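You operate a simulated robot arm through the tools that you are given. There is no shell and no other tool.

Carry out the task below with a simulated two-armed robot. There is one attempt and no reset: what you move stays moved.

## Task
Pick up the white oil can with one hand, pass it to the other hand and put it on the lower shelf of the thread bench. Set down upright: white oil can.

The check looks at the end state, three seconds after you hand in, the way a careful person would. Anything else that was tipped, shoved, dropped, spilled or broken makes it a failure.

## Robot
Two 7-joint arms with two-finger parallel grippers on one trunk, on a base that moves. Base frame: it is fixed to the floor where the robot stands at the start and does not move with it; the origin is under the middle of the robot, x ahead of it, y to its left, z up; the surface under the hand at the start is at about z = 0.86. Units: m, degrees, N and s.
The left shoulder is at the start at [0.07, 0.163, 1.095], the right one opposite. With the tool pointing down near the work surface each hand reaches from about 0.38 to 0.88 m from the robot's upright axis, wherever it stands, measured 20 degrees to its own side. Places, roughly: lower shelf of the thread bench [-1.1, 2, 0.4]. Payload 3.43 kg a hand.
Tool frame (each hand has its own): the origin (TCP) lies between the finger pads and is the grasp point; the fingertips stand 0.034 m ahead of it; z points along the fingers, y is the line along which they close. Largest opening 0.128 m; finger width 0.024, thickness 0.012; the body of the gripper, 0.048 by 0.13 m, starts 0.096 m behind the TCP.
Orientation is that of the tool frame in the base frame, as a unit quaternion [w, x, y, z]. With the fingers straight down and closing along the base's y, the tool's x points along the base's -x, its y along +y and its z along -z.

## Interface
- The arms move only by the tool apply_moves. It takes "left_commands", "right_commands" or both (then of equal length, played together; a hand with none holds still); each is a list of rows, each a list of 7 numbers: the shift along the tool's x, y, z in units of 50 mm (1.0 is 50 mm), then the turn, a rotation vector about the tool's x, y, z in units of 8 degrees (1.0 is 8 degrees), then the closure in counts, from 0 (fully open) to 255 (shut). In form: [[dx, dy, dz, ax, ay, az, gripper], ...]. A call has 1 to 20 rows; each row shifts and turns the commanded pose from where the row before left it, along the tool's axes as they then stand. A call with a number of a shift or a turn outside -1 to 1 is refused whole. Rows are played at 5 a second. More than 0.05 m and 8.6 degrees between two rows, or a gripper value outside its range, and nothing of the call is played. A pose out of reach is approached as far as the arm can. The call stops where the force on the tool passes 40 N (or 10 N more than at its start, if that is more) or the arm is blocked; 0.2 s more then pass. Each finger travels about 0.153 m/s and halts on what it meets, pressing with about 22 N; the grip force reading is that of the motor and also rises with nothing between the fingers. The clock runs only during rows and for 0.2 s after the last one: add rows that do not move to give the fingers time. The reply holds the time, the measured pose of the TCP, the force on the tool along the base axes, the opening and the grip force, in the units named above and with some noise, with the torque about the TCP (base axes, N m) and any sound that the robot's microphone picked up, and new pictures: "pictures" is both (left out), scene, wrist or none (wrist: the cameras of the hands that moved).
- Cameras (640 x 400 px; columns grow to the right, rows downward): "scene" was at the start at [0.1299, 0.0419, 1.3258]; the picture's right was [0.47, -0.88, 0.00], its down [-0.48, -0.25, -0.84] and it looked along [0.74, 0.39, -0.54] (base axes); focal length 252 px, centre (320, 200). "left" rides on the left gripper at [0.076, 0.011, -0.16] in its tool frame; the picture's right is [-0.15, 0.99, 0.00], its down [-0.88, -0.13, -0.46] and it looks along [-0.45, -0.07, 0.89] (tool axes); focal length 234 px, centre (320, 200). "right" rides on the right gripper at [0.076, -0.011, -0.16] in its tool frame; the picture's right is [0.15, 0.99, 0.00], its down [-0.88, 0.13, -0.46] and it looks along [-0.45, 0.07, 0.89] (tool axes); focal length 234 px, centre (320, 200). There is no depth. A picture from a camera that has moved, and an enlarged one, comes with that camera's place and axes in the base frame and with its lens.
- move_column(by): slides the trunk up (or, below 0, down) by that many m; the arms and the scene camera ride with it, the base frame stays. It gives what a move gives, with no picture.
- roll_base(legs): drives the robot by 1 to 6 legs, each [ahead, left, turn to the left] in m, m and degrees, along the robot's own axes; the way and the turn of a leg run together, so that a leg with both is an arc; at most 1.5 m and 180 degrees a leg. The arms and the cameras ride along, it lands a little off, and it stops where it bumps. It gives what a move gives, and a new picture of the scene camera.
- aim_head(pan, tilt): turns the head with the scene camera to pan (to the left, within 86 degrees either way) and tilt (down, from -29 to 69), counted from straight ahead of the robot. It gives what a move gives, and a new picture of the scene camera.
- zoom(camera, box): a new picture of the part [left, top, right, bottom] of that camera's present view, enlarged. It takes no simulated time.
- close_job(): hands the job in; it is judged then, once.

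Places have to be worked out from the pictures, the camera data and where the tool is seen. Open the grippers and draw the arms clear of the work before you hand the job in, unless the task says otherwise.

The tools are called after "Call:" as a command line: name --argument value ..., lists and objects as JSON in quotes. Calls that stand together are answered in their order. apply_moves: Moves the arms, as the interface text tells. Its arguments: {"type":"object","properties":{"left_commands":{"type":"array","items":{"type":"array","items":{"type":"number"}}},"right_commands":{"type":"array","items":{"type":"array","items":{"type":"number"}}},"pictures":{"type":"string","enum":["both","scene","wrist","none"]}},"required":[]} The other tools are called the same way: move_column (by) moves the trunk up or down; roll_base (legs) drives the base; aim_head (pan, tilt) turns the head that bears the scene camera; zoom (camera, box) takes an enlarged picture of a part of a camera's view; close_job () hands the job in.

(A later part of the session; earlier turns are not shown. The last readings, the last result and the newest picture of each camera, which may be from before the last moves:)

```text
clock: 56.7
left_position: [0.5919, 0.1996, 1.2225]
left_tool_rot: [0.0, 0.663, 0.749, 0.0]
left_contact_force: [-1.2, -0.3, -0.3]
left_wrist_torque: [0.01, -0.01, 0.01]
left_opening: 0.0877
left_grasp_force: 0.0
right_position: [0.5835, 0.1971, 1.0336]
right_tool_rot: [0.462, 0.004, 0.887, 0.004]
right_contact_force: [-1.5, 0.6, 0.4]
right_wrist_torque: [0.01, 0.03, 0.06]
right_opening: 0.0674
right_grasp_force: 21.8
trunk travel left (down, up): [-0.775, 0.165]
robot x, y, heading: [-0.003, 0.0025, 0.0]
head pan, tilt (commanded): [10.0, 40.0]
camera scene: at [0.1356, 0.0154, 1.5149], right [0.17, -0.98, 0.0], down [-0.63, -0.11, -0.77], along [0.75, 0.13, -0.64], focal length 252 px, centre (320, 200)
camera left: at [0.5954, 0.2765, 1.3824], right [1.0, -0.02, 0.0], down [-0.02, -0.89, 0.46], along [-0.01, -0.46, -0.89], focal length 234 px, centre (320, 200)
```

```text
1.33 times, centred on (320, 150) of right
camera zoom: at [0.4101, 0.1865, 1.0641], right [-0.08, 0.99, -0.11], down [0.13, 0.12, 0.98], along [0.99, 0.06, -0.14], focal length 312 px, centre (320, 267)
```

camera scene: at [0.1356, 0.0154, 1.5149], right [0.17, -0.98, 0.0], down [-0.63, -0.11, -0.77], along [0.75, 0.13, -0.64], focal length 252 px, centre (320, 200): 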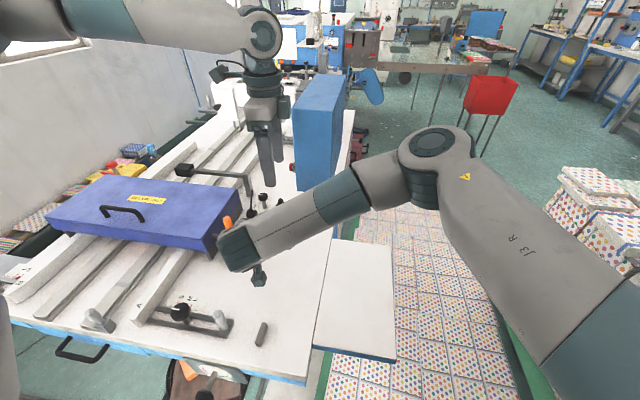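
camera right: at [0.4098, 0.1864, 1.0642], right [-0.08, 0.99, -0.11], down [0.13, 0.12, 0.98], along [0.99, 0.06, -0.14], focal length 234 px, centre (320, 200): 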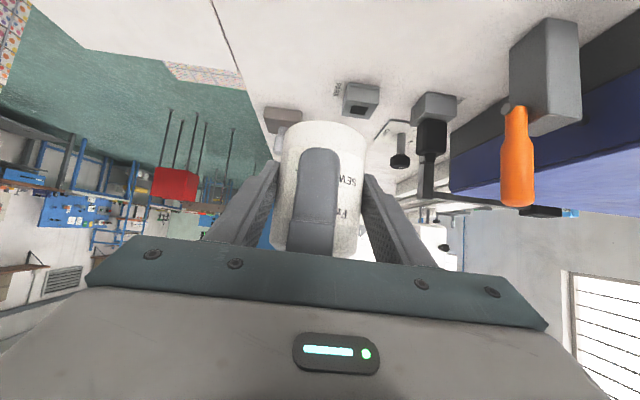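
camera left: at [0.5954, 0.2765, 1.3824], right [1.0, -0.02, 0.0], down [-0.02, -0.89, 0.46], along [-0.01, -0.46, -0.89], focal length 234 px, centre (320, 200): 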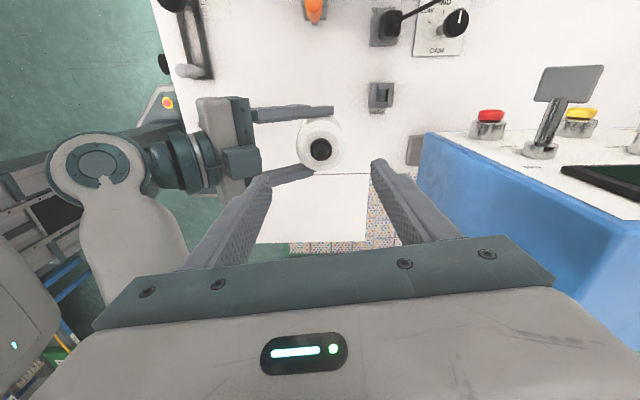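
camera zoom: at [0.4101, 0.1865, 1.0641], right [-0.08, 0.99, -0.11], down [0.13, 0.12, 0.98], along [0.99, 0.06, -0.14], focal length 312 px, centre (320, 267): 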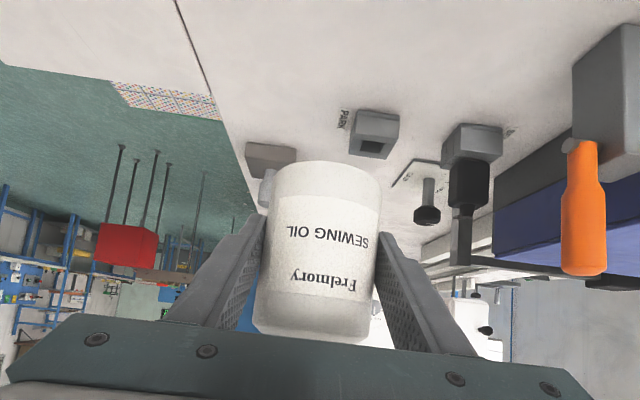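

The handover worked: the bottle is upright in the right hand and the left is empty. I now move both hands apart to their own sides, with the right rising a little and going in front of the right shoulder.

Call:
apply_moves --left_commands '[[0.419, -0.13, 0, 0, 0, 0, 80], [0.419, -0.13, 0, 0, 0, 0, 80], [0.419, -0.13, 0, 0, 0, 0, 80], [0.419, -0.13, 0, 0, 0, 0, 80], [0.419, -0.13, 0, 0, 0, 0, 80], [0.419, -0.13, 0, 0, 0, 0, 80], [0.419, -0.13, 0, 0, 0, 0, 80], [0.419, -0.13, 0, 0, 0, 0, 80], [0.419, -0.13, 0, 0, 0, 0, 80], [0.419, -0.13, 0, 0, 0, 0, 80], [0, 0, 0, 0, 0, 0, 80]]' --right_commands '[[-0.129, -0.7, -0.164, 0, 0, 0, 255], [-0.129, -0.7, -0.164, 0, 0, 0, 255], [-0.129, -0.7, -0.164, 0, 0, 0, 255], [-0.129, -0.7, -0.164, 0, 0, 0, 255], [-0.129, -0.7, -0.164, 0, 0, 0, 255], [-0.129, -0.7, -0.164, 0, 0, 0, 255], [-0.129, -0.7, -0.164, 0, 0, 0, 255], [-0.129, -0.7, -0.164, 0, 0, 0, 255], [-0.129, -0.7, -0.164, 0, 0, 0, 255], [-0.129, -0.7, -0.164, 0, 0, 0, 255], [0, 0, 0, 0, 0, 0, 255]]' --pictures "both"

```text
clock: 59.1
left_position: [0.5042, 0.3999, 1.2222]
left_tool_rot: [0.0, 0.662, 0.75, -0.001]
left_contact_force: [-0.8, 0.8, -0.2]
left_wrist_torque: [0.03, -0.02, 0.0]
left_opening: 0.0878
left_grasp_force: 0.1
right_position: [0.5614, -0.1501, 1.1293]
right_tool_rot: [0.46, 0.006, 0.888, 0.002]
right_contact_force: [0.8, 0.6, -3.4]
right_wrist_torque: [-0.04, 0.07, -0.05]
right_opening: 0.0672
right_grasp_force: 22.0
right hand out of reach, approached as far as the arm can: row 10
trunk travel left (down, up): [-0.775, 0.165]
robot x, y, heading: [0.0025, -0.0015, 0.0]
head pan, tilt (commanded): [10.0, 40.0]
camera scene: at [0.136, 0.0159, 1.5149], right [0.17, -0.98, 0.0], down [-0.63, -0.11, -0.77], along [0.75, 0.13, -0.64], focal length 252 px, centre (320, 200)
camera right: at [0.3885, -0.1612, 1.16], right [-0.08, 0.99, -0.11], down [0.14, 0.12, 0.98], along [0.99, 0.06, -0.14], focal length 234 px, centre (320, 200)
camera left: at [0.506, 0.4763, 1.3812], right [1.0, -0.02, 0.0], down [-0.02, -0.89, 0.46], along [-0.01, -0.46, -0.89], focal length 234 px, centre (320, 200)
```

scene: 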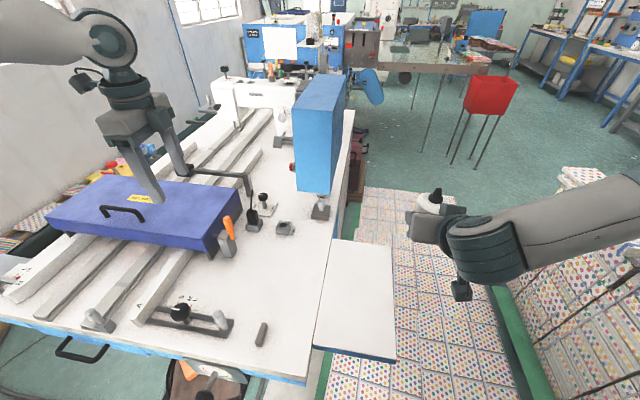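
right: 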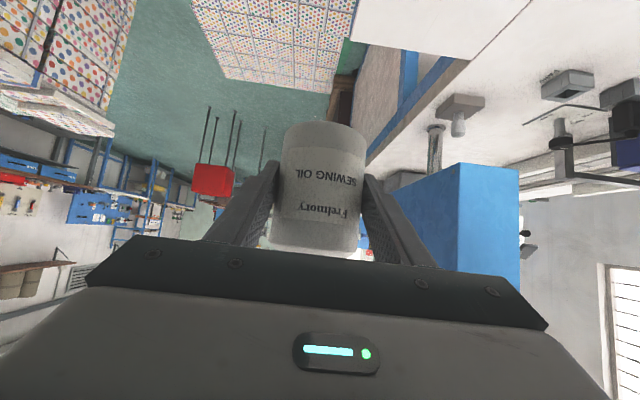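
left: 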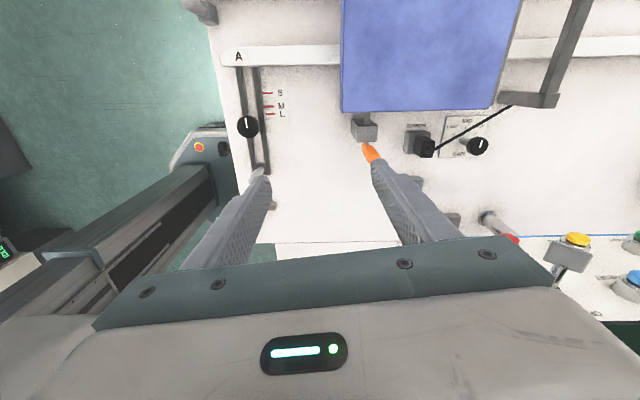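

Right hand holds the bottle at [0.561, -0.150, 1.129]. Before driving I look to both sides to judge clearances for backing up and turning.

Call:
aim_head --pan -86 --tilt 45

Call:
aim_head --pan 86 --tilt 50

```text
clock: 60.9
left_position: [0.503, 0.399, 1.2225]
left_tool_rot: [0.0, 0.662, 0.749, 0.0]
left_contact_force: [-0.6, -0.5, -0.8]
left_wrist_torque: [-0.02, -0.01, -0.01]
left_opening: 0.0875
left_grasp_force: 0.1
right_position: [0.5616, -0.1511, 1.1292]
right_tool_rot: [0.46, 0.006, 0.888, 0.003]
right_contact_force: [0.5, -0.3, -3.4]
right_wrist_torque: [0.03, 0.06, 0.0]
right_opening: 0.0673
right_grasp_force: 22.5
trunk travel left (down, up): [-0.775, 0.165]
robot x, y, heading: [-0.0009, 0.0002, 0.1]
head pan, tilt (commanded): [-85.9, 45.0]
camera scene: at [0.0573, -0.0809, 1.5078], right [-1.0, -0.07, 0.0], down [-0.05, 0.71, -0.71], along [0.05, -0.71, -0.71], focal length 252 px, centre (320, 200)
```

scene: 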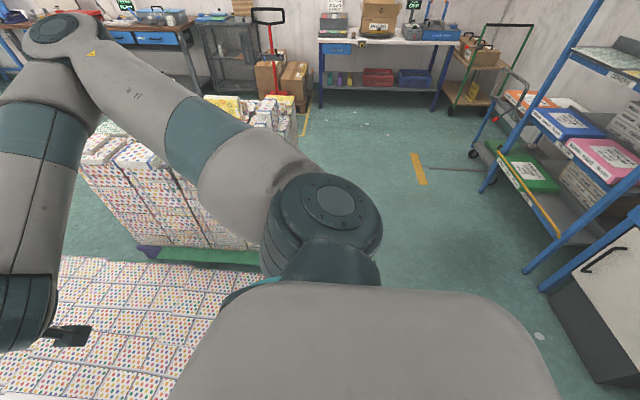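

```text
clock: 63.5
left_position: [0.504, 0.3995, 1.2235]
left_tool_rot: [0.0, 0.662, 0.749, -0.002]
left_contact_force: [0.4, 0.0, 0.1]
left_wrist_torque: [0.0, 0.0, -0.02]
left_opening: 0.088
left_grasp_force: 0.1
right_position: [0.5622, -0.1503, 1.1302]
right_tool_rot: [0.46, 0.006, 0.888, 0.003]
right_contact_force: [1.1, 0.1, -3.3]
right_wrist_torque: [0.0, 0.06, 0.01]
right_opening: 0.067
right_grasp_force: 21.8
trunk travel left (down, up): [-0.775, 0.165]
robot x, y, heading: [-0.0005, 0.0021, 0.3]
head pan, tilt (commanded): [85.9, 50.0]
camera scene: at [0.0568, 0.077, 1.5009], right [1.0, -0.07, 0.0], down [-0.05, -0.76, -0.64], along [0.05, 0.64, -0.77], focal length 252 px, centre (320, 200)
```

scene: 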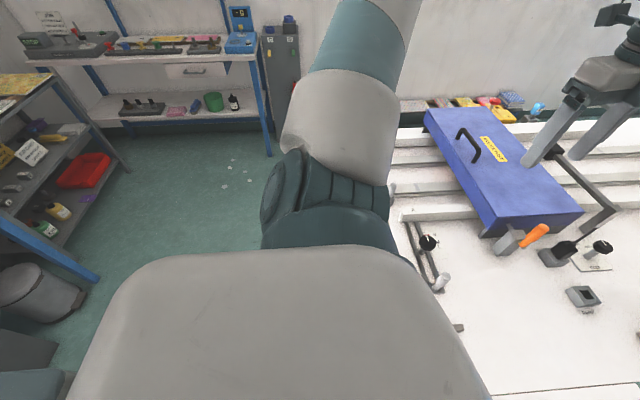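

I zoom in on the unclear dark shapes at the lower left, behind the robot.

Call:
zoom --camera "scene" --box '[0, 240, 160, 400]'

Call:
aim_head --pan 86 --tilt 69

```text
2.50 times, centred on (80, 320) of scene
camera zoom: at [0.0568, 0.077, 1.5009], right [1.0, -0.07, 0.0], down [-0.05, -0.76, -0.64], along [0.05, 0.64, -0.77], focal length 630 px, centre (920, -100)
```

zoom: 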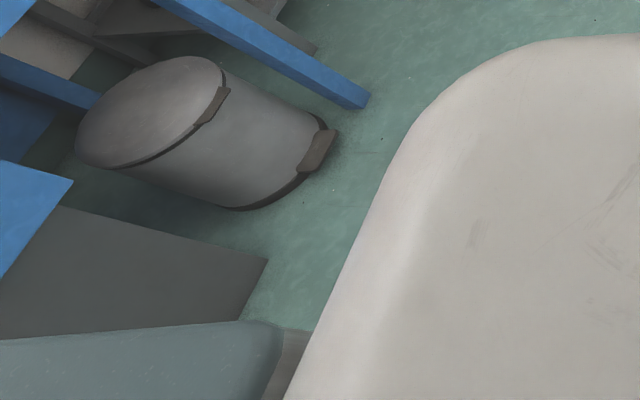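

```text
clock: 64.3
left_position: [0.5042, 0.3983, 1.2223]
left_tool_rot: [0.001, 0.662, 0.75, 0.0]
left_contact_force: [-0.4, 0.0, 0.4]
left_wrist_torque: [-0.01, 0.02, 0.03]
left_opening: 0.088
left_grasp_force: 0.1
right_position: [0.5618, -0.1503, 1.1298]
right_tool_rot: [0.46, 0.006, 0.888, 0.003]
right_contact_force: [0.5, -0.7, -3.0]
right_wrist_torque: [0.0, 0.05, 0.0]
right_opening: 0.0669
right_grasp_force: 22.1
trunk travel left (down, up): [-0.775, 0.165]
robot x, y, heading: [-0.0017, -0.0002, -0.2]
head pan, tilt (commanded): [85.9, 68.8]
camera scene: at [0.0553, 0.056, 1.479], right [1.0, -0.07, 0.0], down [-0.07, -0.93, -0.36], along [0.03, 0.36, -0.93], focal length 252 px, centre (320, 200)
```

scene: 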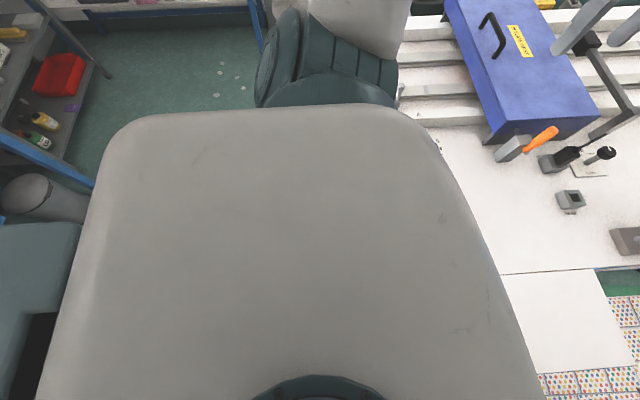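

Behind me the nearest furniture is at about x≈-1.29, and the teal shape is my own body, so backing up 0.5 m is safe. I do that, then look.

Call:
roll_base --legs '[[-0.5, 0, 0]]'

Call:
aim_head --pan 0 --tilt 60

```text
clock: 67.2
left_position: [0.0058, 0.3978, 1.2223]
left_tool_rot: [0.0, 0.663, 0.749, 0.0]
left_contact_force: [1.1, -0.5, -0.2]
left_wrist_torque: [0.02, 0.02, -0.04]
left_opening: 0.0876
left_grasp_force: 0.0
right_position: [0.0633, -0.1519, 1.1295]
right_tool_rot: [0.46, 0.007, 0.888, 0.002]
right_contact_force: [0.2, 0.3, -2.0]
right_wrist_torque: [0.02, 0.03, 0.01]
right_opening: 0.067
right_grasp_force: 22.3
trunk travel left (down, up): [-0.775, 0.165]
robot x, y, heading: [-0.498, 0.0012, -0.1]
head pan, tilt (commanded): [85.9, 68.8]
camera scene: at [-0.4418, 0.0564, 1.4788], right [1.0, -0.07, 0.0], down [-0.07, -0.93, -0.36], along [0.03, 0.36, -0.93], focal length 252 px, centre (320, 200)
```

scene: 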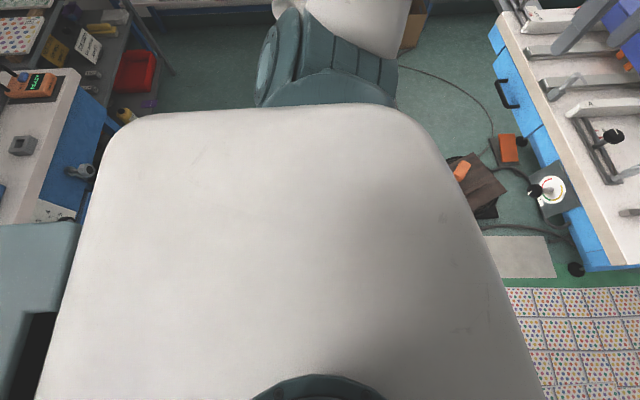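

```text
clock: 68.8
left_position: [0.0068, 0.3979, 1.2226]
left_tool_rot: [0.0, 0.662, 0.749, 0.0]
left_contact_force: [1.0, -0.1, 0.0]
left_wrist_torque: [-0.05, 0.0, -0.01]
left_opening: 0.0877
left_grasp_force: 0.1
right_position: [0.064, -0.1512, 1.1295]
right_tool_rot: [0.46, 0.008, 0.888, 0.001]
right_contact_force: [-0.1, 0.1, -2.8]
right_wrist_torque: [-0.01, 0.03, 0.0]
right_opening: 0.067
right_grasp_force: 22.1
trunk travel left (down, up): [-0.775, 0.165]
robot x, y, heading: [-0.498, 0.0, -0.1]
head pan, tilt (commanded): [0.0, 60.0]
camera scene: at [-0.38, 0.0005, 1.4882], right [0.0, -1.0, 0.0], down [-0.87, 0.0, -0.5], along [0.5, 0.0, -0.87], focal length 252 px, centre (320, 200)
```

scene: 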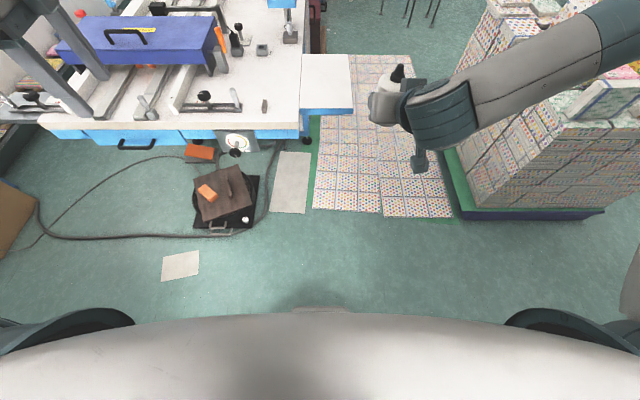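

There's free floor around me: the desk behind has its front edge at x≈-1.18, and the main table begins at x≈0.27. I turn left 45° in place first and look.

Call:
roll_base --legs '[[0, 0, 45]]'

Call:
aim_head --pan 50 --tilt 35

```text
clock: 71.3
left_position: [-0.4249, 0.6387, 1.2236]
left_tool_rot: [0.0, 0.324, 0.946, 0.0]
left_contact_force: [-0.3, -0.1, -0.6]
left_wrist_torque: [-0.02, -0.01, -0.01]
left_opening: 0.0878
left_grasp_force: 0.1
right_position: [0.0058, 0.2912, 1.1307]
right_tool_rot: [0.424, -0.336, 0.822, 0.179]
right_contact_force: [-0.5, 0.1, -3.4]
right_wrist_torque: [0.02, 0.05, -0.01]
right_opening: 0.067
right_grasp_force: 21.8
trunk travel left (down, up): [-0.775, 0.165]
robot x, y, heading: [-0.4979, 0.0022, 45.1]
head pan, tilt (commanded): [0.0, 60.0]
camera scene: at [-0.4144, 0.0837, 1.4883], right [0.71, -0.71, 0.0], down [-0.61, -0.61, -0.5], along [0.35, 0.35, -0.87], focal length 252 px, centre (320, 200)
```

scene: 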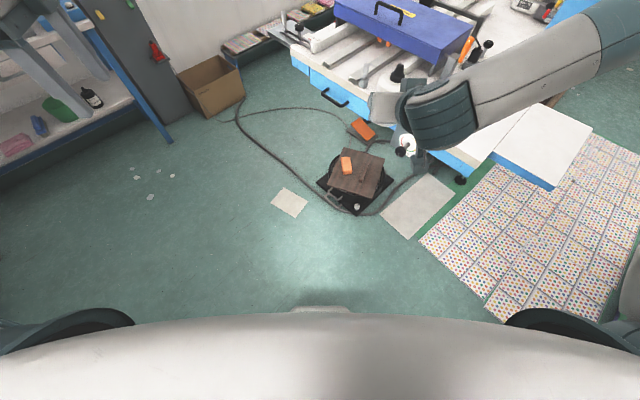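

```text
clock: 72.5
left_position: [-0.4263, 0.6389, 1.223]
left_tool_rot: [0.001, 0.324, 0.946, 0.0]
left_contact_force: [0.6, 0.1, -0.8]
left_wrist_torque: [0.03, -0.02, -0.03]
left_opening: 0.0879
left_grasp_force: 0.1
right_position: [0.0049, 0.293, 1.1301]
right_tool_rot: [0.424, -0.335, 0.822, 0.179]
right_contact_force: [-0.2, -0.4, -3.4]
right_wrist_torque: [0.0, 0.01, 0.04]
right_opening: 0.0669
right_grasp_force: 22.1
trunk travel left (down, up): [-0.775, 0.165]
robot x, y, heading: [-0.4964, 0.0005, 44.9]
head pan, tilt (commanded): [50.0, 35.0]
camera scene: at [-0.4695, 0.1243, 1.5225], right [1.0, 0.09, 0.0], down [0.05, -0.57, -0.82], along [-0.07, 0.82, -0.57], focal length 252 px, centre (320, 200)
```

scene: 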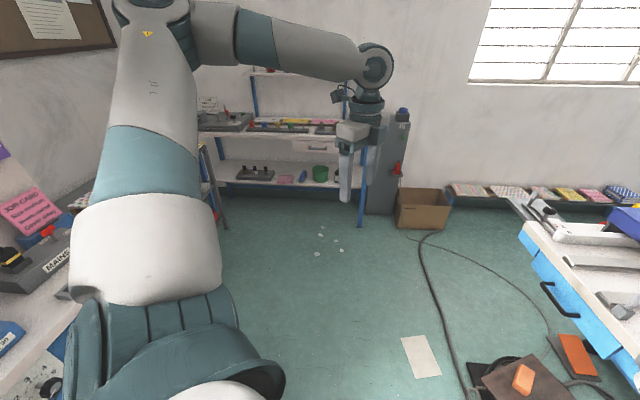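

The floor ahead is clear, with the thread bench in view. I complete the turn to face the bench (+y).

Call:
roll_base --legs '[[0, 0, 45]]'

Call:
aim_head --pan 0 --tilt 35

```text
clock: 74.9
left_position: [-0.8993, 0.5025, 1.2228]
left_tool_rot: [0.0, -0.065, 0.998, 0.0]
left_contact_force: [-0.2, 0.1, -1.4]
left_wrist_torque: [0.02, 0.03, -0.01]
left_opening: 0.0876
left_grasp_force: 0.0
right_position: [-0.3497, 0.5626, 1.1288]
right_tool_rot: [0.322, -0.626, 0.63, 0.328]
right_contact_force: [-0.3, 0.2, -2.3]
right_wrist_torque: [-0.03, 0.01, -0.01]
right_opening: 0.0671
right_grasp_force: 22.2
trunk travel left (down, up): [-0.775, 0.165]
robot x, y, heading: [-0.4998, 0.0016, 90.1]
head pan, tilt (commanded): [50.0, 35.0]
camera scene: at [-0.5651, 0.1076, 1.5226], right [0.64, 0.77, 0.0], down [0.44, -0.37, -0.82], along [-0.63, 0.52, -0.57], focal length 252 px, centre (320, 200)
```

scene: 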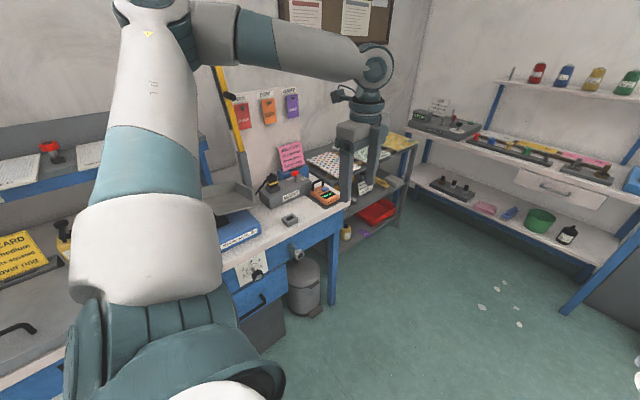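

```text
clock: 76.1
left_position: [-0.9001, 0.5021, 1.2229]
left_tool_rot: [0.001, -0.064, 0.998, 0.001]
left_contact_force: [0.0, -0.6, -0.1]
left_wrist_torque: [-0.01, -0.01, 0.01]
left_opening: 0.0882
left_grasp_force: 0.0
right_position: [-0.3506, 0.5627, 1.1282]
right_tool_rot: [0.322, -0.625, 0.631, 0.328]
right_contact_force: [-0.1, -0.7, -2.9]
right_wrist_torque: [0.01, 0.0, -0.05]
right_opening: 0.0671
right_grasp_force: 21.6
trunk travel left (down, up): [-0.775, 0.165]
robot x, y, heading: [-0.4981, 0.0008, 90.2]
head pan, tilt (commanded): [0.0, 35.0]
camera scene: at [-0.4982, 0.1394, 1.5226], right [1.0, 0.01, 0.0], down [0.0, -0.57, -0.82], along [-0.01, 0.82, -0.57], focal length 252 px, centre (320, 200)
```

scene: 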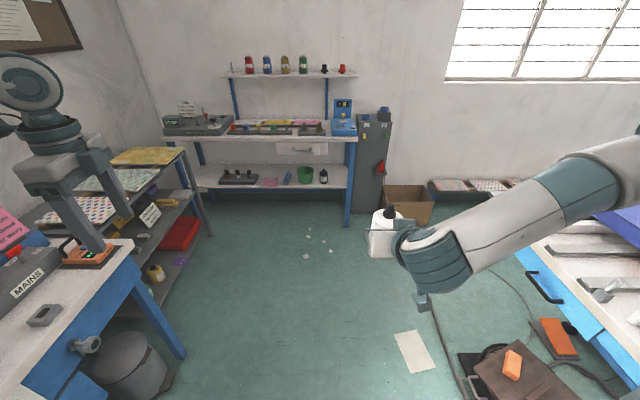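

I'm facing the bench now, with the left hand safely above the desk at the left. I zoom in on the lower shelf for a better layout.

Call:
zoom --camera "scene" --box '[180, 110, 380, 235]'

Call:
zoom --camera "scene" --box '[190, 150, 350, 230]'

```text
3.20 times, centred on (280, 172) of scene
camera zoom: at [-0.4982, 0.1394, 1.5226], right [1.0, 0.01, 0.0], down [0.0, -0.57, -0.82], along [-0.01, 0.82, -0.57], focal length 807 px, centre (448, 288)
```

zoom: 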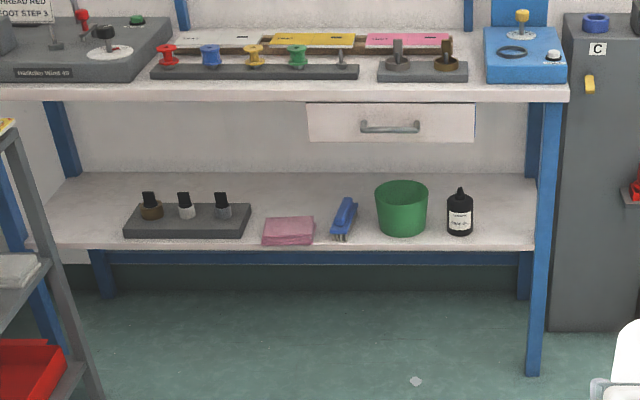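

```text
4.00 times, centred on (270, 190) of scene
camera zoom: at [-0.4982, 0.1394, 1.5226], right [1.0, 0.01, 0.0], down [0.0, -0.57, -0.82], along [-0.01, 0.82, -0.57], focal length 1008 px, centre (520, 240)
```

zoom: 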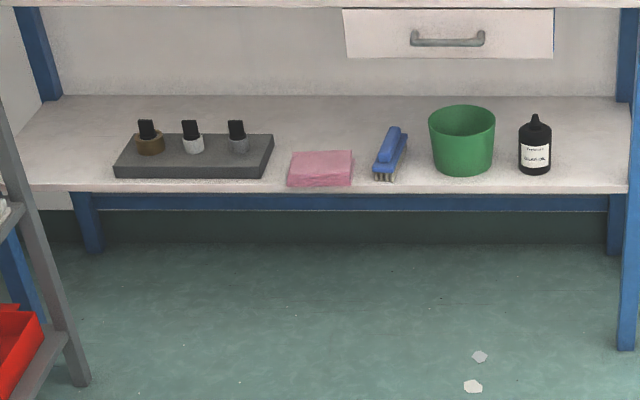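

The layout is clear: free shelf space lies behind the pink pad, x∈[-1.05,-0.84], y∈[2.09,2.36], with the shelf front edge at y≈1.935 and z≈0.39. Here in open space I test the placing posture, moving the right hand to robot-frame (0.75, 0.1) and a bit lower.

Call:
apply_moves --right_commands '[[0.218, 0.833, 0.153, 0, 0, 0, 255], [0.218, 0.833, 0.153, 0, 0, 0, 255], [0.218, 0.833, 0.153, 0, 0, 0, 255], [0.218, 0.833, 0.153, 0, 0, 0, 255], [0.218, 0.833, 0.153, 0, 0, 0, 255], [0.218, 0.833, 0.153, 0, 0, 0, 255], [-0.43, 0, 0.612, 0, 0, 0, 255], [-0.43, 0, 0.612, 0, 0, 0, 255], [-0.43, 0, 0.612, 0, 0, 0, 255], [-0.43, 0, 0.612, 0, 0, 0, 255], [-0.43, 0, 0.612, 0, 0, 0, 255], [0, 0, 0, 0, 0, 0, 255]]' --pictures "both"

```text
clock: 78.7
left_position: [-0.9002, 0.5024, 1.222]
left_tool_rot: [0.0, -0.064, 0.998, 0.0]
left_contact_force: [0.2, 0.4, -0.2]
left_wrist_torque: [0.02, 0.03, 0.0]
left_opening: 0.088
left_grasp_force: 0.0
right_position: [-0.6004, 0.7506, 1.0522]
right_tool_rot: [0.323, -0.626, 0.629, 0.329]
right_contact_force: [-0.2, 0.3, -2.5]
right_wrist_torque: [-0.05, -0.02, 0.01]
right_opening: 0.0669
right_grasp_force: 22.2
trunk travel left (down, up): [-0.775, 0.165]
robot x, y, heading: [-0.4972, -0.0007, 90.2]
head pan, tilt (commanded): [0.0, 35.0]
camera scene: at [-0.4987, 0.139, 1.5226], right [1.0, 0.01, 0.0], down [0.0, -0.57, -0.82], along [0.0, 0.82, -0.57], focal length 252 px, centre (320, 200)
camera right: at [-0.5881, 0.5761, 1.083], right [-0.99, -0.08, -0.11], down [-0.12, 0.13, 0.98], along [-0.07, 0.99, -0.14], focal length 234 px, centre (320, 200)
```

scene: 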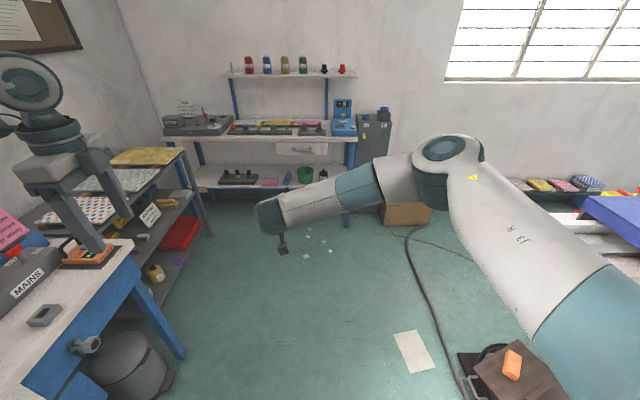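
right: 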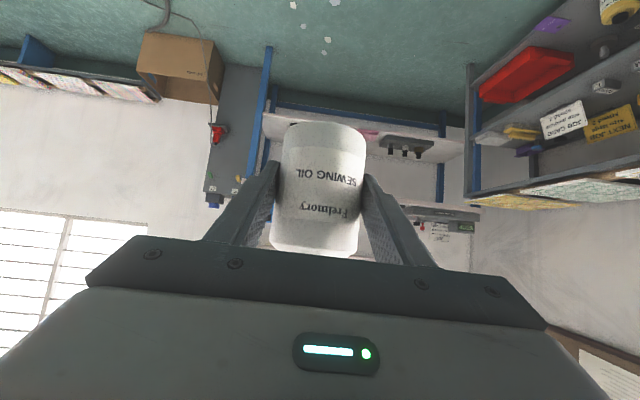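

The posture works at robot-frame (0.75, 0.10). I test a further 6 cm extension, since more reach keeps the elbow further from the bench top's edge.

Call:
apply_moves --right_commands '[[-0.345, 0, 0.491, 0, 0, 0, 255], [-0.345, 0, 0.491, 0, 0, 0, 255], [0, 0, 0, 0, 0, 0, 255]]' --pictures "scene"

```text
clock: 79.5
left_position: [-0.8993, 0.5001, 1.2243]
left_tool_rot: [-0.001, -0.064, 0.998, 0.0]
left_contact_force: [0.0, -0.1, -0.3]
left_wrist_torque: [0.0, 0.0, 0.01]
left_opening: 0.0876
left_grasp_force: 0.0
right_position: [-0.5999, 0.8103, 1.0508]
right_tool_rot: [0.323, -0.625, 0.631, 0.328]
right_contact_force: [-0.8, -0.1, -2.9]
right_wrist_torque: [-0.02, -0.02, 0.06]
right_opening: 0.0672
right_grasp_force: 21.9
trunk travel left (down, up): [-0.775, 0.165]
robot x, y, heading: [-0.4998, 0.002, 90.0]
head pan, tilt (commanded): [0.0, 35.0]
camera scene: at [-0.4981, 0.1389, 1.5226], right [1.0, 0.01, 0.0], down [0.0, -0.57, -0.82], along [0.0, 0.82, -0.57], focal length 252 px, centre (320, 200)
```

scene: 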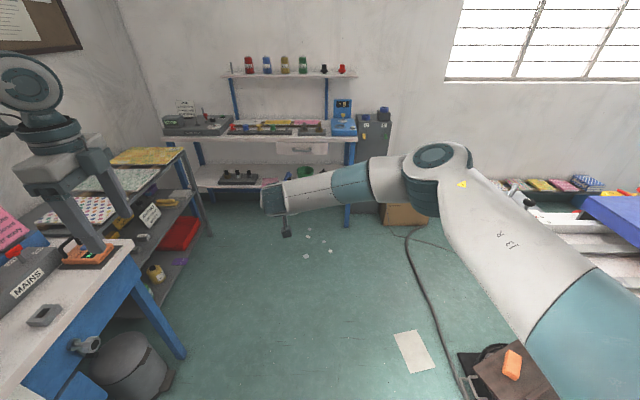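

It reaches 0.81 m ahead. Now I retract the right hand to about 0.55 m for the drive. In parallel the left hand tucks in and unwinds its yaw, so it stays clear of the bench.

Call:
apply_moves --left_commands '[[-0.19, -0.53, 0, 0, 0, 0, 80], [-0.19, -0.53, 0, 0, 0, 0, 80], [-0.19, -0.53, 0, 0, 0, 0, 80], [-0.19, -0.53, 0, 0, 0, 0, 80], [0, 0, 0, 0, 0, -1, 80], [0, 0, 0, 0, 0, -1, 80], [0, 0, 0, 0, 0, -1, 80], [0, 0, 0, 0, 0, -1, 80], [0, 0, 0, 0, 0, -1, 80], [0, 0, 0, 0, 0, -1, 80], [0, 0, 0, 0, 0, -1, 80], [0, 0, 0, 0, 0, -1, 80], [0, 0, 0, 0, 0, -1, 80], [0, 0, 0, 0, 0, -1, 80]]' --right_commands '[[0.374, 0, -0.532, 0, 0, 0, 255], [0.374, 0, -0.532, 0, 0, 0, 255], [0.374, 0, -0.532, 0, 0, 0, 255], [0.374, 0, -0.532, 0, 0, 0, 255], [0.374, 0, -0.532, 0, 0, 0, 255], [0.374, 0, -0.532, 0, 0, 0, 255], [0.374, 0, -0.532, 0, 0, 0, 255], [0.374, 0, -0.532, 0, 0, 0, 255], [0, 0, 0, 0, 0, 0, 255], [0, 0, 0, 0, 0, 0, 255], [0, 0, 0, 0, 0, 0, 255], [0, 0, 0, 0, 0, 0, 255], [0, 0, 0, 0, 0, 0, 255], [0, 0, 0, 0, 0, 0, 255]]' --pictures "both"

```text
clock: 82.5
left_position: [-0.8479, 0.4003, 1.2237]
left_tool_rot: [0.0, -0.691, 0.723, 0.0]
left_contact_force: [0.2, 0.6, -1.4]
left_wrist_torque: [-0.02, 0.02, 0.01]
left_opening: 0.0879
left_grasp_force: 0.1
right_position: [-0.5975, 0.5496, 1.0528]
right_tool_rot: [0.323, -0.625, 0.63, 0.328]
right_contact_force: [0.6, -0.3, -3.0]
right_wrist_torque: [-0.06, -0.01, 0.01]
right_opening: 0.067
right_grasp_force: 22.0
trunk travel left (down, up): [-0.775, 0.165]
robot x, y, heading: [-0.4963, -0.0003, 90.3]
head pan, tilt (commanded): [0.0, 35.0]
camera scene: at [-0.4982, 0.1393, 1.5226], right [1.0, 0.01, 0.0], down [0.0, -0.57, -0.82], along [0.0, 0.82, -0.57], focal length 252 px, centre (320, 200)
camera right: at [-0.5873, 0.3745, 1.0824], right [-0.99, -0.08, -0.11], down [-0.12, 0.14, 0.98], along [-0.07, 0.99, -0.14], focal length 234 px, centre (320, 200)
camera left: at [-0.8624, 0.3256, 1.3822], right [-0.98, 0.19, 0.0], down [0.17, 0.87, 0.46], along [0.09, 0.45, -0.89], focal length 234 px, centre (320, 200)
```

scene: 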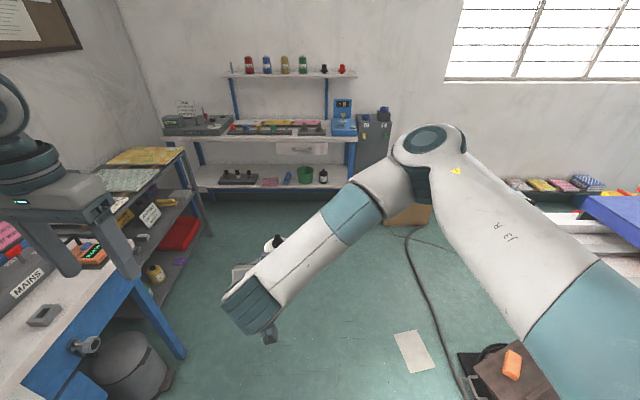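
right: 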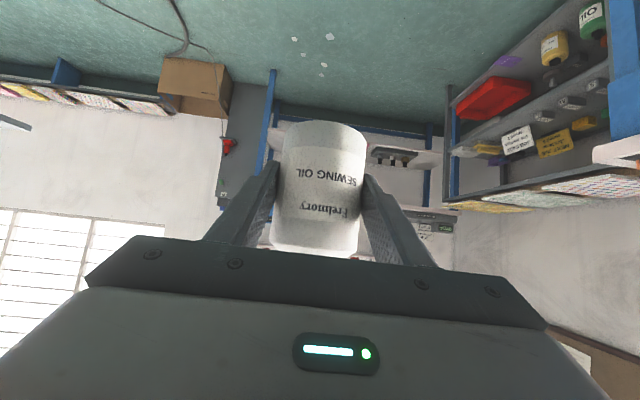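
left: 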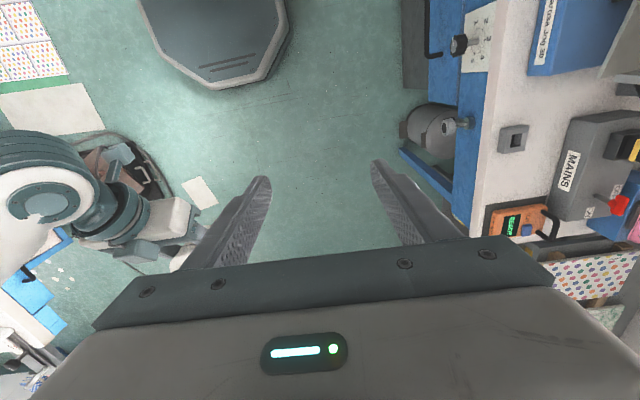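

My base front is about 0.28 m ahead of the axis and the floor is clear. I drive 1.1 m ahead, then 0.4 m left with 0.1 m ahead, to stand near [-0.90, 1.20] facing the bench.

Call:
roll_base --legs '[[1.1, 0, 0], [0.1, 0.4, 0]]'

Call:
aim_head --pan 0 --tilt 55

```text
clock: 90.3
left_position: [-1.2665, 1.5896, 1.223]
left_tool_rot: [-0.001, -0.695, 0.719, 0.001]
left_contact_force: [0.0, -0.3, 0.5]
left_wrist_torque: [-0.01, 0.01, 0.01]
left_opening: 0.0876
left_grasp_force: 0.1
right_position: [-1.0183, 1.7401, 1.0523]
right_tool_rot: [-0.321, 0.628, -0.627, -0.33]
right_contact_force: [0.3, -0.5, -2.3]
right_wrist_torque: [-0.03, 0.0, -0.02]
right_opening: 0.0669
right_grasp_force: 22.5
trunk travel left (down, up): [-0.775, 0.165]
robot x, y, heading: [-0.9112, 1.1886, 91.2]
head pan, tilt (commanded): [0.0, 35.0]
camera scene: at [-0.9123, 1.3316, 1.5226], right [1.0, 0.02, 0.0], down [0.01, -0.57, -0.82], along [-0.01, 0.82, -0.57], focal length 252 px, centre (320, 200)
```

scene: 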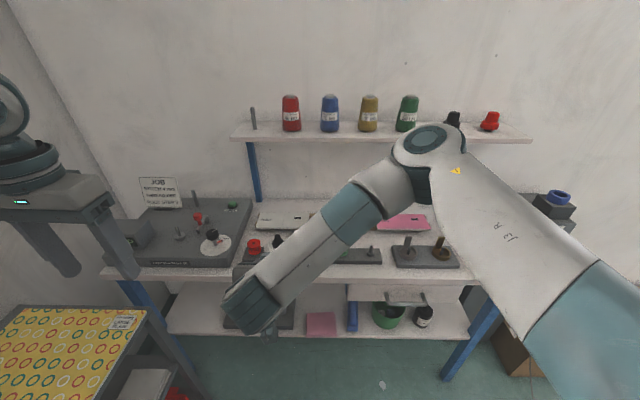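

```text
clock: 91.1
left_position: [-1.2661, 1.589, 1.2222]
left_tool_rot: [0.0, -0.695, 0.719, 0.0]
left_contact_force: [-0.1, 0.2, 1.3]
left_wrist_torque: [-0.01, -0.02, 0.02]
left_opening: 0.0878
left_grasp_force: 0.0
right_position: [-1.0194, 1.7411, 1.0521]
right_tool_rot: [-0.32, 0.629, -0.626, -0.33]
right_contact_force: [0.1, 0.5, -2.9]
right_wrist_torque: [-0.05, 0.01, 0.02]
right_opening: 0.0673
right_grasp_force: 22.3
trunk travel left (down, up): [-0.775, 0.165]
robot x, y, heading: [-0.9145, 1.1919, 91.1]
head pan, tilt (commanded): [0.0, 55.0]
camera scene: at [-0.9136, 1.3161, 1.4944], right [1.0, 0.02, 0.0], down [0.01, -0.82, -0.57], along [-0.01, 0.57, -0.82], focal length 252 px, centre (320, 200)
```

scene: 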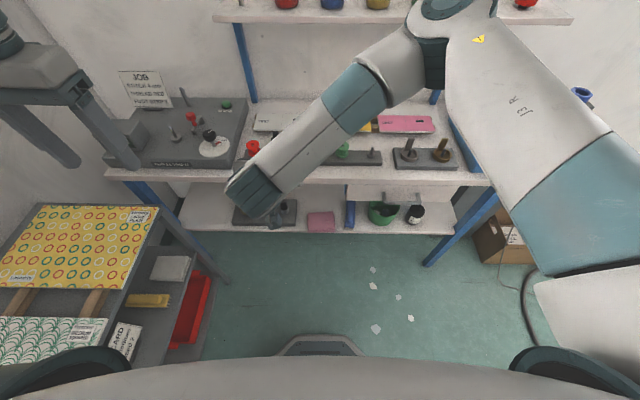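

I'm at [-0.91, 1.19], heading 91°. Before lowering the trunk I check the left arm's clearance to the rack on the left.

Call:
aim_head --pan 60 --tilt 40

```text
clock: 92.4
left_position: [-1.2667, 1.5888, 1.2235]
left_tool_rot: [0.0, -0.695, 0.719, 0.0]
left_contact_force: [0.0, -0.1, -0.8]
left_wrist_torque: [-0.01, 0.0, 0.0]
left_opening: 0.0878
left_grasp_force: 0.1
right_position: [-1.02, 1.7407, 1.0514]
right_tool_rot: [-0.321, 0.629, -0.627, -0.331]
right_contact_force: [-0.4, 0.5, -2.5]
right_wrist_torque: [-0.04, -0.01, 0.0]
right_opening: 0.0669
right_grasp_force: 21.9
trunk travel left (down, up): [-0.775, 0.165]
robot x, y, heading: [-0.9104, 1.195, 90.8]
head pan, tilt (commanded): [60.0, 40.0]
camera scene: at [-0.9862, 1.2852, 1.515], right [0.49, 0.87, 0.0], down [0.56, -0.31, -0.77], along [-0.67, 0.37, -0.64], focal length 252 px, centre (320, 200)
```

scene: 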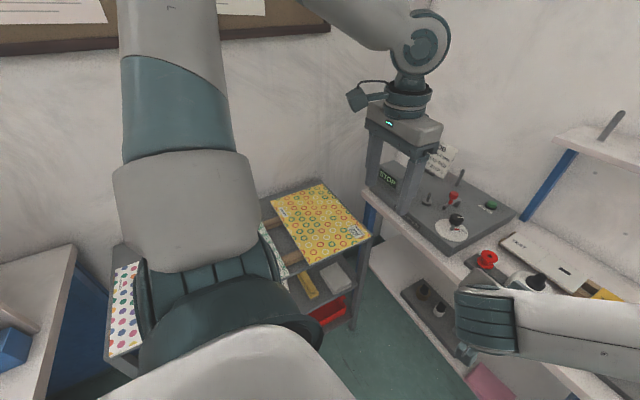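

The left elbow is high and close in, clear of the rack. I shift the base 6 cm right, correct its heading, and draw the left hand in 5 cm for margin before lowering the trunk.

Call:
roll_base --legs '[[0, -0.06, -0.9]]'

Call:
apply_moves --left_commands '[[0, -0.5, 0, 0, 0, 0, 80], [0, -0.5, 0, 0, 0, 0, 80], [0, 0, 0, 0, 0, 0, 80]]' --pictures "none"

```text
clock: 93.4
left_position: [-1.2064, 1.5955, 1.2203]
left_tool_rot: [0.001, -0.69, 0.724, -0.001]
left_contact_force: [0.1, 0.7, -0.6]
left_wrist_torque: [0.01, -0.09, 0.03]
left_opening: 0.0878
left_grasp_force: 0.0
right_position: [-0.957, 1.7427, 1.0514]
right_tool_rot: [0.325, -0.625, 0.63, 0.327]
right_contact_force: [-0.2, 0.2, -3.1]
right_wrist_torque: [-0.08, -0.02, -0.06]
right_opening: 0.0671
right_grasp_force: 22.4
trunk travel left (down, up): [-0.775, 0.165]
robot x, y, heading: [-0.851, 1.1941, 90.1]
head pan, tilt (commanded): [60.0, 40.0]
camera scene: at [-0.9327, 1.2867, 1.5145], right [0.5, 0.87, 0.0], down [0.56, -0.32, -0.76], along [-0.66, 0.38, -0.65], focal length 252 px, centre (320, 200)
```

scene: 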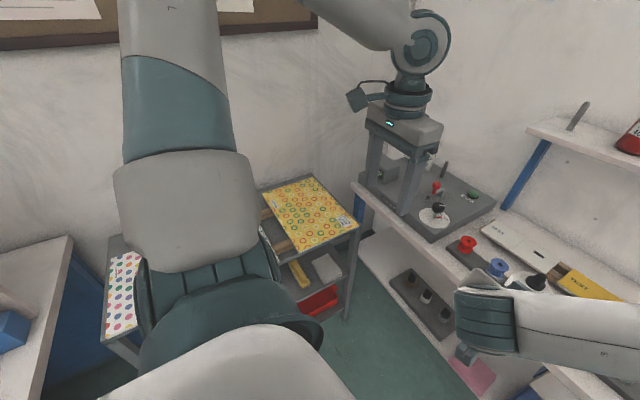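

```text
clock: 94.2
left_position: [-1.1506, 1.5935, 1.2243]
left_tool_rot: [0.0, -0.69, 0.724, 0.0]
left_contact_force: [1.4, -1.0, 0.0]
left_wrist_torque: [0.02, -0.01, 0.01]
left_opening: 0.0877
left_grasp_force: 0.1
right_position: [-0.9511, 1.742, 1.052]
right_tool_rot: [0.323, -0.625, 0.631, 0.328]
right_contact_force: [0.2, 0.2, -2.8]
right_wrist_torque: [-0.05, 0.0, -0.03]
right_opening: 0.067
right_grasp_force: 22.0
trunk travel left (down, up): [-0.775, 0.165]
robot x, y, heading: [-0.8543, 1.1925, 90.0]
head pan, tilt (commanded): [60.0, 40.0]
```

Position is good: robot at [-0.854, 1.193], heading 90.0°, bottle axis near x=-0.951. I lower the trunk 0.5 m in front of the bench.

Call:
move_column --by -0.5

Call:
aim_head --pan 0 --tilt 40

```text
refused: -0.5 is not a number from -0.4 to 0.4
```

```text
clock: 95.5
left_position: [-1.1509, 1.5934, 1.2232]
left_tool_rot: [0.0, -0.69, 0.724, 0.0]
left_contact_force: [0.1, 0.2, 0.5]
left_wrist_torque: [0.01, 0.02, -0.04]
left_opening: 0.0879
left_grasp_force: 0.1
right_position: [-0.952, 1.7421, 1.0517]
right_tool_rot: [0.324, -0.624, 0.631, 0.328]
right_contact_force: [0.8, -0.1, -3.7]
right_wrist_torque: [-0.07, 0.01, 0.0]
right_opening: 0.067
right_grasp_force: 22.3
trunk travel left (down, up): [-0.775, 0.165]
robot x, y, heading: [-0.8515, 1.1934, 90.2]
head pan, tilt (commanded): [0.0, 40.0]
camera scene: at [-0.8526, 1.3294, 1.515], right [1.0, 0.0, 0.0], down [0.0, -0.64, -0.77], along [0.0, 0.77, -0.64], focal length 252 px, centre (320, 200)
```

scene: 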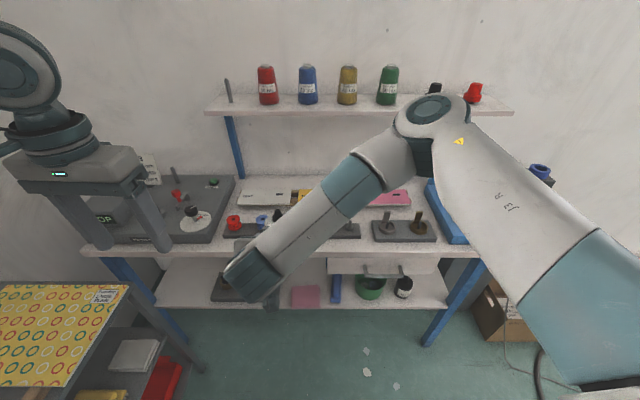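

Column steps are limited to 0.4 m. First I zoom here to pin down the shelf height and front edge.

Call:
zoom --camera "scene" --box '[260, 230, 420, 330]'

Call:
zoom --camera "scene" --box '[140, 230, 300, 330]'

```text
4.00 times, centred on (340, 280) of scene
camera zoom: at [-0.8526, 1.3294, 1.515], right [1.0, 0.0, 0.0], down [0.0, -0.64, -0.77], along [0.0, 0.77, -0.64], focal length 1008 px, centre (240, -120)
```

zoom: 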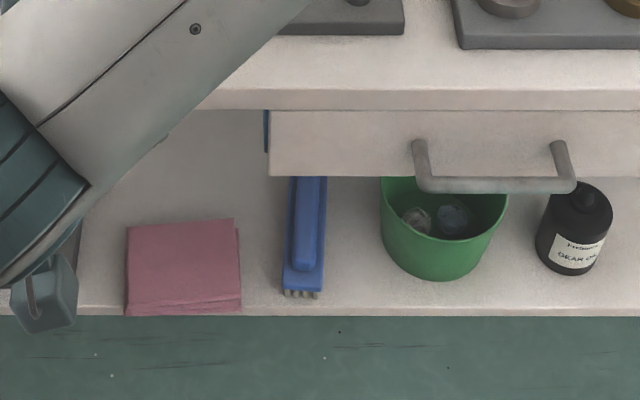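

```text
4.00 times, centred on (220, 280) of scene
camera zoom: at [-0.8526, 1.3294, 1.515], right [1.0, 0.0, 0.0], down [0.0, -0.64, -0.77], along [0.0, 0.77, -0.64], focal length 1008 px, centre (720, -120)
```

zoom: 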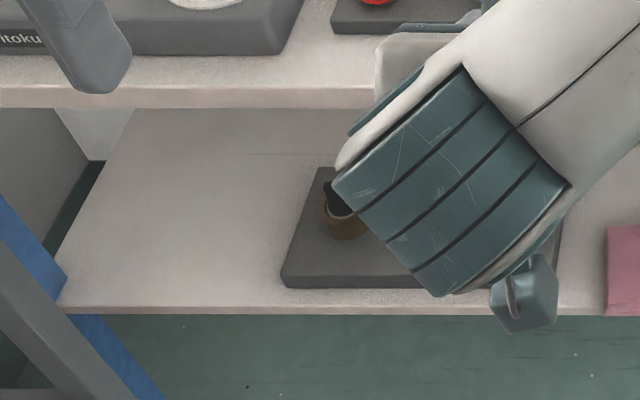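

Refined layout: shelf top z≈0.44 and front edge y≈1.88, pink pad x∈[-0.99,-0.85] up to y≈1.97, bench-top edge y≈1.835 at z≈0.85. My target is [-0.92, 2.06] behind the pad. I lower the trunk by 0.4 m.

Call:
move_column --by -0.4

Call:
aim_head --pan 0 --tilt 30

```text
clock: 99.3
left_position: [-1.1513, 1.5929, 0.8227]
left_tool_rot: [0.0, -0.69, 0.724, 0.001]
left_contact_force: [0.0, -0.9, 0.4]
left_wrist_torque: [-0.02, 0.04, -0.01]
left_opening: 0.0877
left_grasp_force: 0.1
right_position: [-0.9518, 1.7414, 0.6519]
right_tool_rot: [0.324, -0.624, 0.632, 0.328]
right_contact_force: [-0.2, -0.1, -2.6]
right_wrist_torque: [-0.04, 0.0, -0.02]
right_opening: 0.0671
right_grasp_force: 22.0
trunk travel left (down, up): [-0.375, 0.565]
robot x, y, heading: [-0.8512, 1.1888, 90.4]
head pan, tilt (commanded): [0.0, 40.0]
```

```text
clock: 100.0
left_position: [-1.1518, 1.5919, 0.8221]
left_tool_rot: [0.0, -0.689, 0.724, 0.0]
left_contact_force: [0.1, -0.2, -0.9]
left_wrist_torque: [0.0, -0.04, 0.0]
left_opening: 0.0877
left_grasp_force: 0.1
right_position: [-0.9523, 1.7422, 0.652]
right_tool_rot: [0.323, -0.624, 0.632, 0.328]
right_contact_force: [-0.2, -0.3, -3.6]
right_wrist_torque: [-0.05, 0.01, 0.01]
right_opening: 0.0671
right_grasp_force: 21.8
trunk travel left (down, up): [-0.375, 0.565]
robot x, y, heading: [-0.852, 1.1959, 90.0]
head pan, tilt (commanded): [0.0, 30.0]
camera scene: at [-0.8523, 1.3346, 1.1303], right [1.0, 0.0, 0.0], down [0.0, -0.5, -0.87], along [0.0, 0.87, -0.5], focal length 252 px, centre (320, 200)
```

scene: 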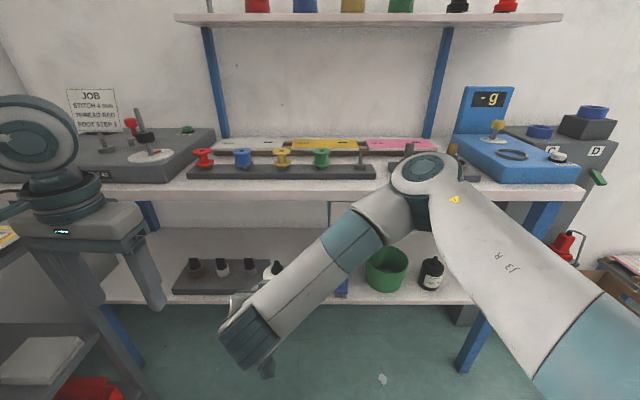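

The trunk is at mid height and the shelf opening is in view. I lower another 0.10 m to the entry height (TCP z≈0.55) and look at the wrist and scene views.

Call:
move_column --by -0.1

Call:
zoom --camera "scene" --box '[100, 180, 500, 400]'

Call:
zoom --camera "right" --box '[0, 0, 640, 400]'

Call:
zoom --camera "left" --box '[0, 0, 640, 400]'

```text
clock: 101.4
left_position: [-1.1517, 1.5935, 0.724]
left_tool_rot: [0.0, -0.69, 0.724, -0.001]
left_contact_force: [-0.1, 0.0, -0.4]
left_wrist_torque: [0.0, -0.03, -0.03]
left_opening: 0.0879
left_grasp_force: 0.0
right_position: [-0.9523, 1.7423, 0.5518]
right_tool_rot: [0.323, -0.624, 0.632, 0.328]
right_contact_force: [0.1, 0.4, -2.8]
right_wrist_torque: [-0.01, -0.02, 0.0]
right_opening: 0.0672
right_grasp_force: 22.2
trunk travel left (down, up): [-0.275, 0.665]
robot x, y, heading: [-0.8509, 1.1933, 90.0]
head pan, tilt (commanded): [0.0, 30.0]
```

```text
1.60 times, centred on (300, 290) of scene
camera zoom: at [-0.8522, 1.3344, 1.0305], right [1.0, 0.0, 0.0], down [0.0, -0.5, -0.87], along [0.0, 0.87, -0.5], focal length 403 px, centre (352, 56)
```

zoom: 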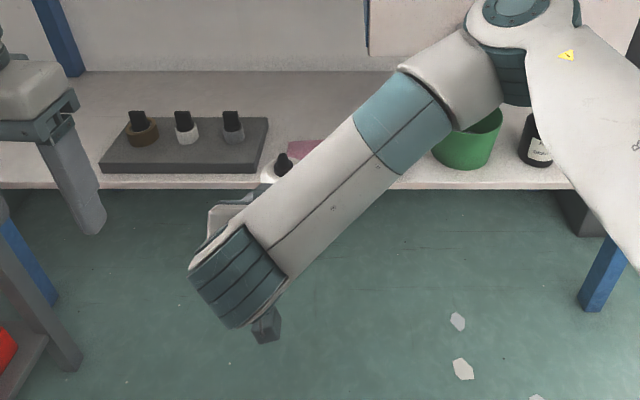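

```text
1.00 times, centred on (320, 200) of right (not enlarged: the box is as wide or as high as the picture)
camera zoom: at [-0.9407, 1.5675, 0.5826], right [-0.99, -0.08, -0.11], down [-0.12, 0.14, 0.98], along [-0.06, 0.99, -0.14], focal length 234 px, centre (320, 200)
```

zoom: 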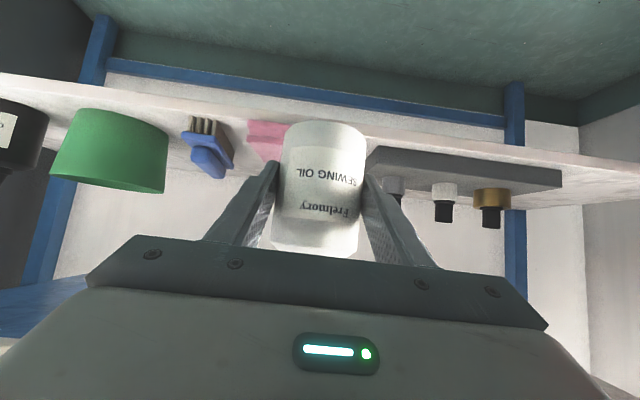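

```text
1.00 times, centred on (320, 200) of left (not enlarged: the box is as wide or as high as the picture)
camera zoom: at [-1.1662, 1.5175, 0.8824], right [-0.98, 0.2, 0.0], down [0.17, 0.87, 0.46], along [0.09, 0.45, -0.89], focal length 234 px, centre (320, 200)
```

zoom: 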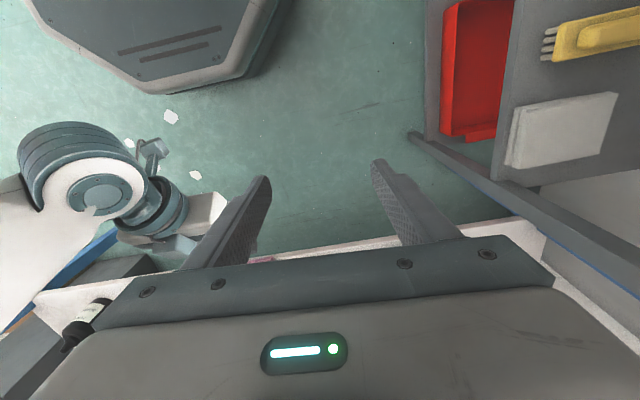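

Shelf height z≈0.44 is confirmed from the wrist camera, and the bottle is about 7 cm above shelf level. I drive 6.5 cm closer, then re-check.

Call:
roll_base --legs '[[0.065, 0, 0]]'

```text
clock: 102.3
left_position: [-1.1511, 1.6589, 0.7224]
left_tool_rot: [-0.001, -0.689, 0.724, -0.001]
left_contact_force: [-0.4, 0.6, -1.2]
left_wrist_torque: [-0.04, 0.01, 0.03]
left_opening: 0.088
left_grasp_force: 0.1
right_position: [-0.9517, 1.8081, 0.5508]
right_tool_rot: [0.322, -0.625, 0.631, 0.327]
right_contact_force: [0.1, 1.3, -3.4]
right_wrist_torque: [-0.04, 0.01, 0.0]
right_opening: 0.0669
right_grasp_force: 22.1
trunk travel left (down, up): [-0.275, 0.665]
robot x, y, heading: [-0.8526, 1.2544, 90.3]
head pan, tilt (commanded): [0.0, 30.0]
camera scene: at [-0.8523, 1.4002, 1.0302], right [1.0, 0.0, 0.0], down [0.0, -0.5, -0.87], along [0.0, 0.87, -0.5], focal length 252 px, centre (320, 200)
```

scene: 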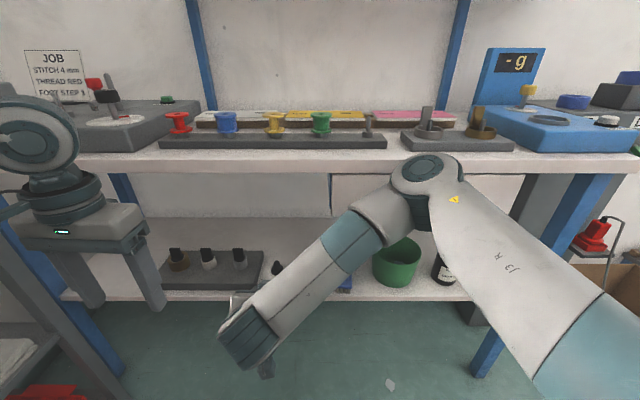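

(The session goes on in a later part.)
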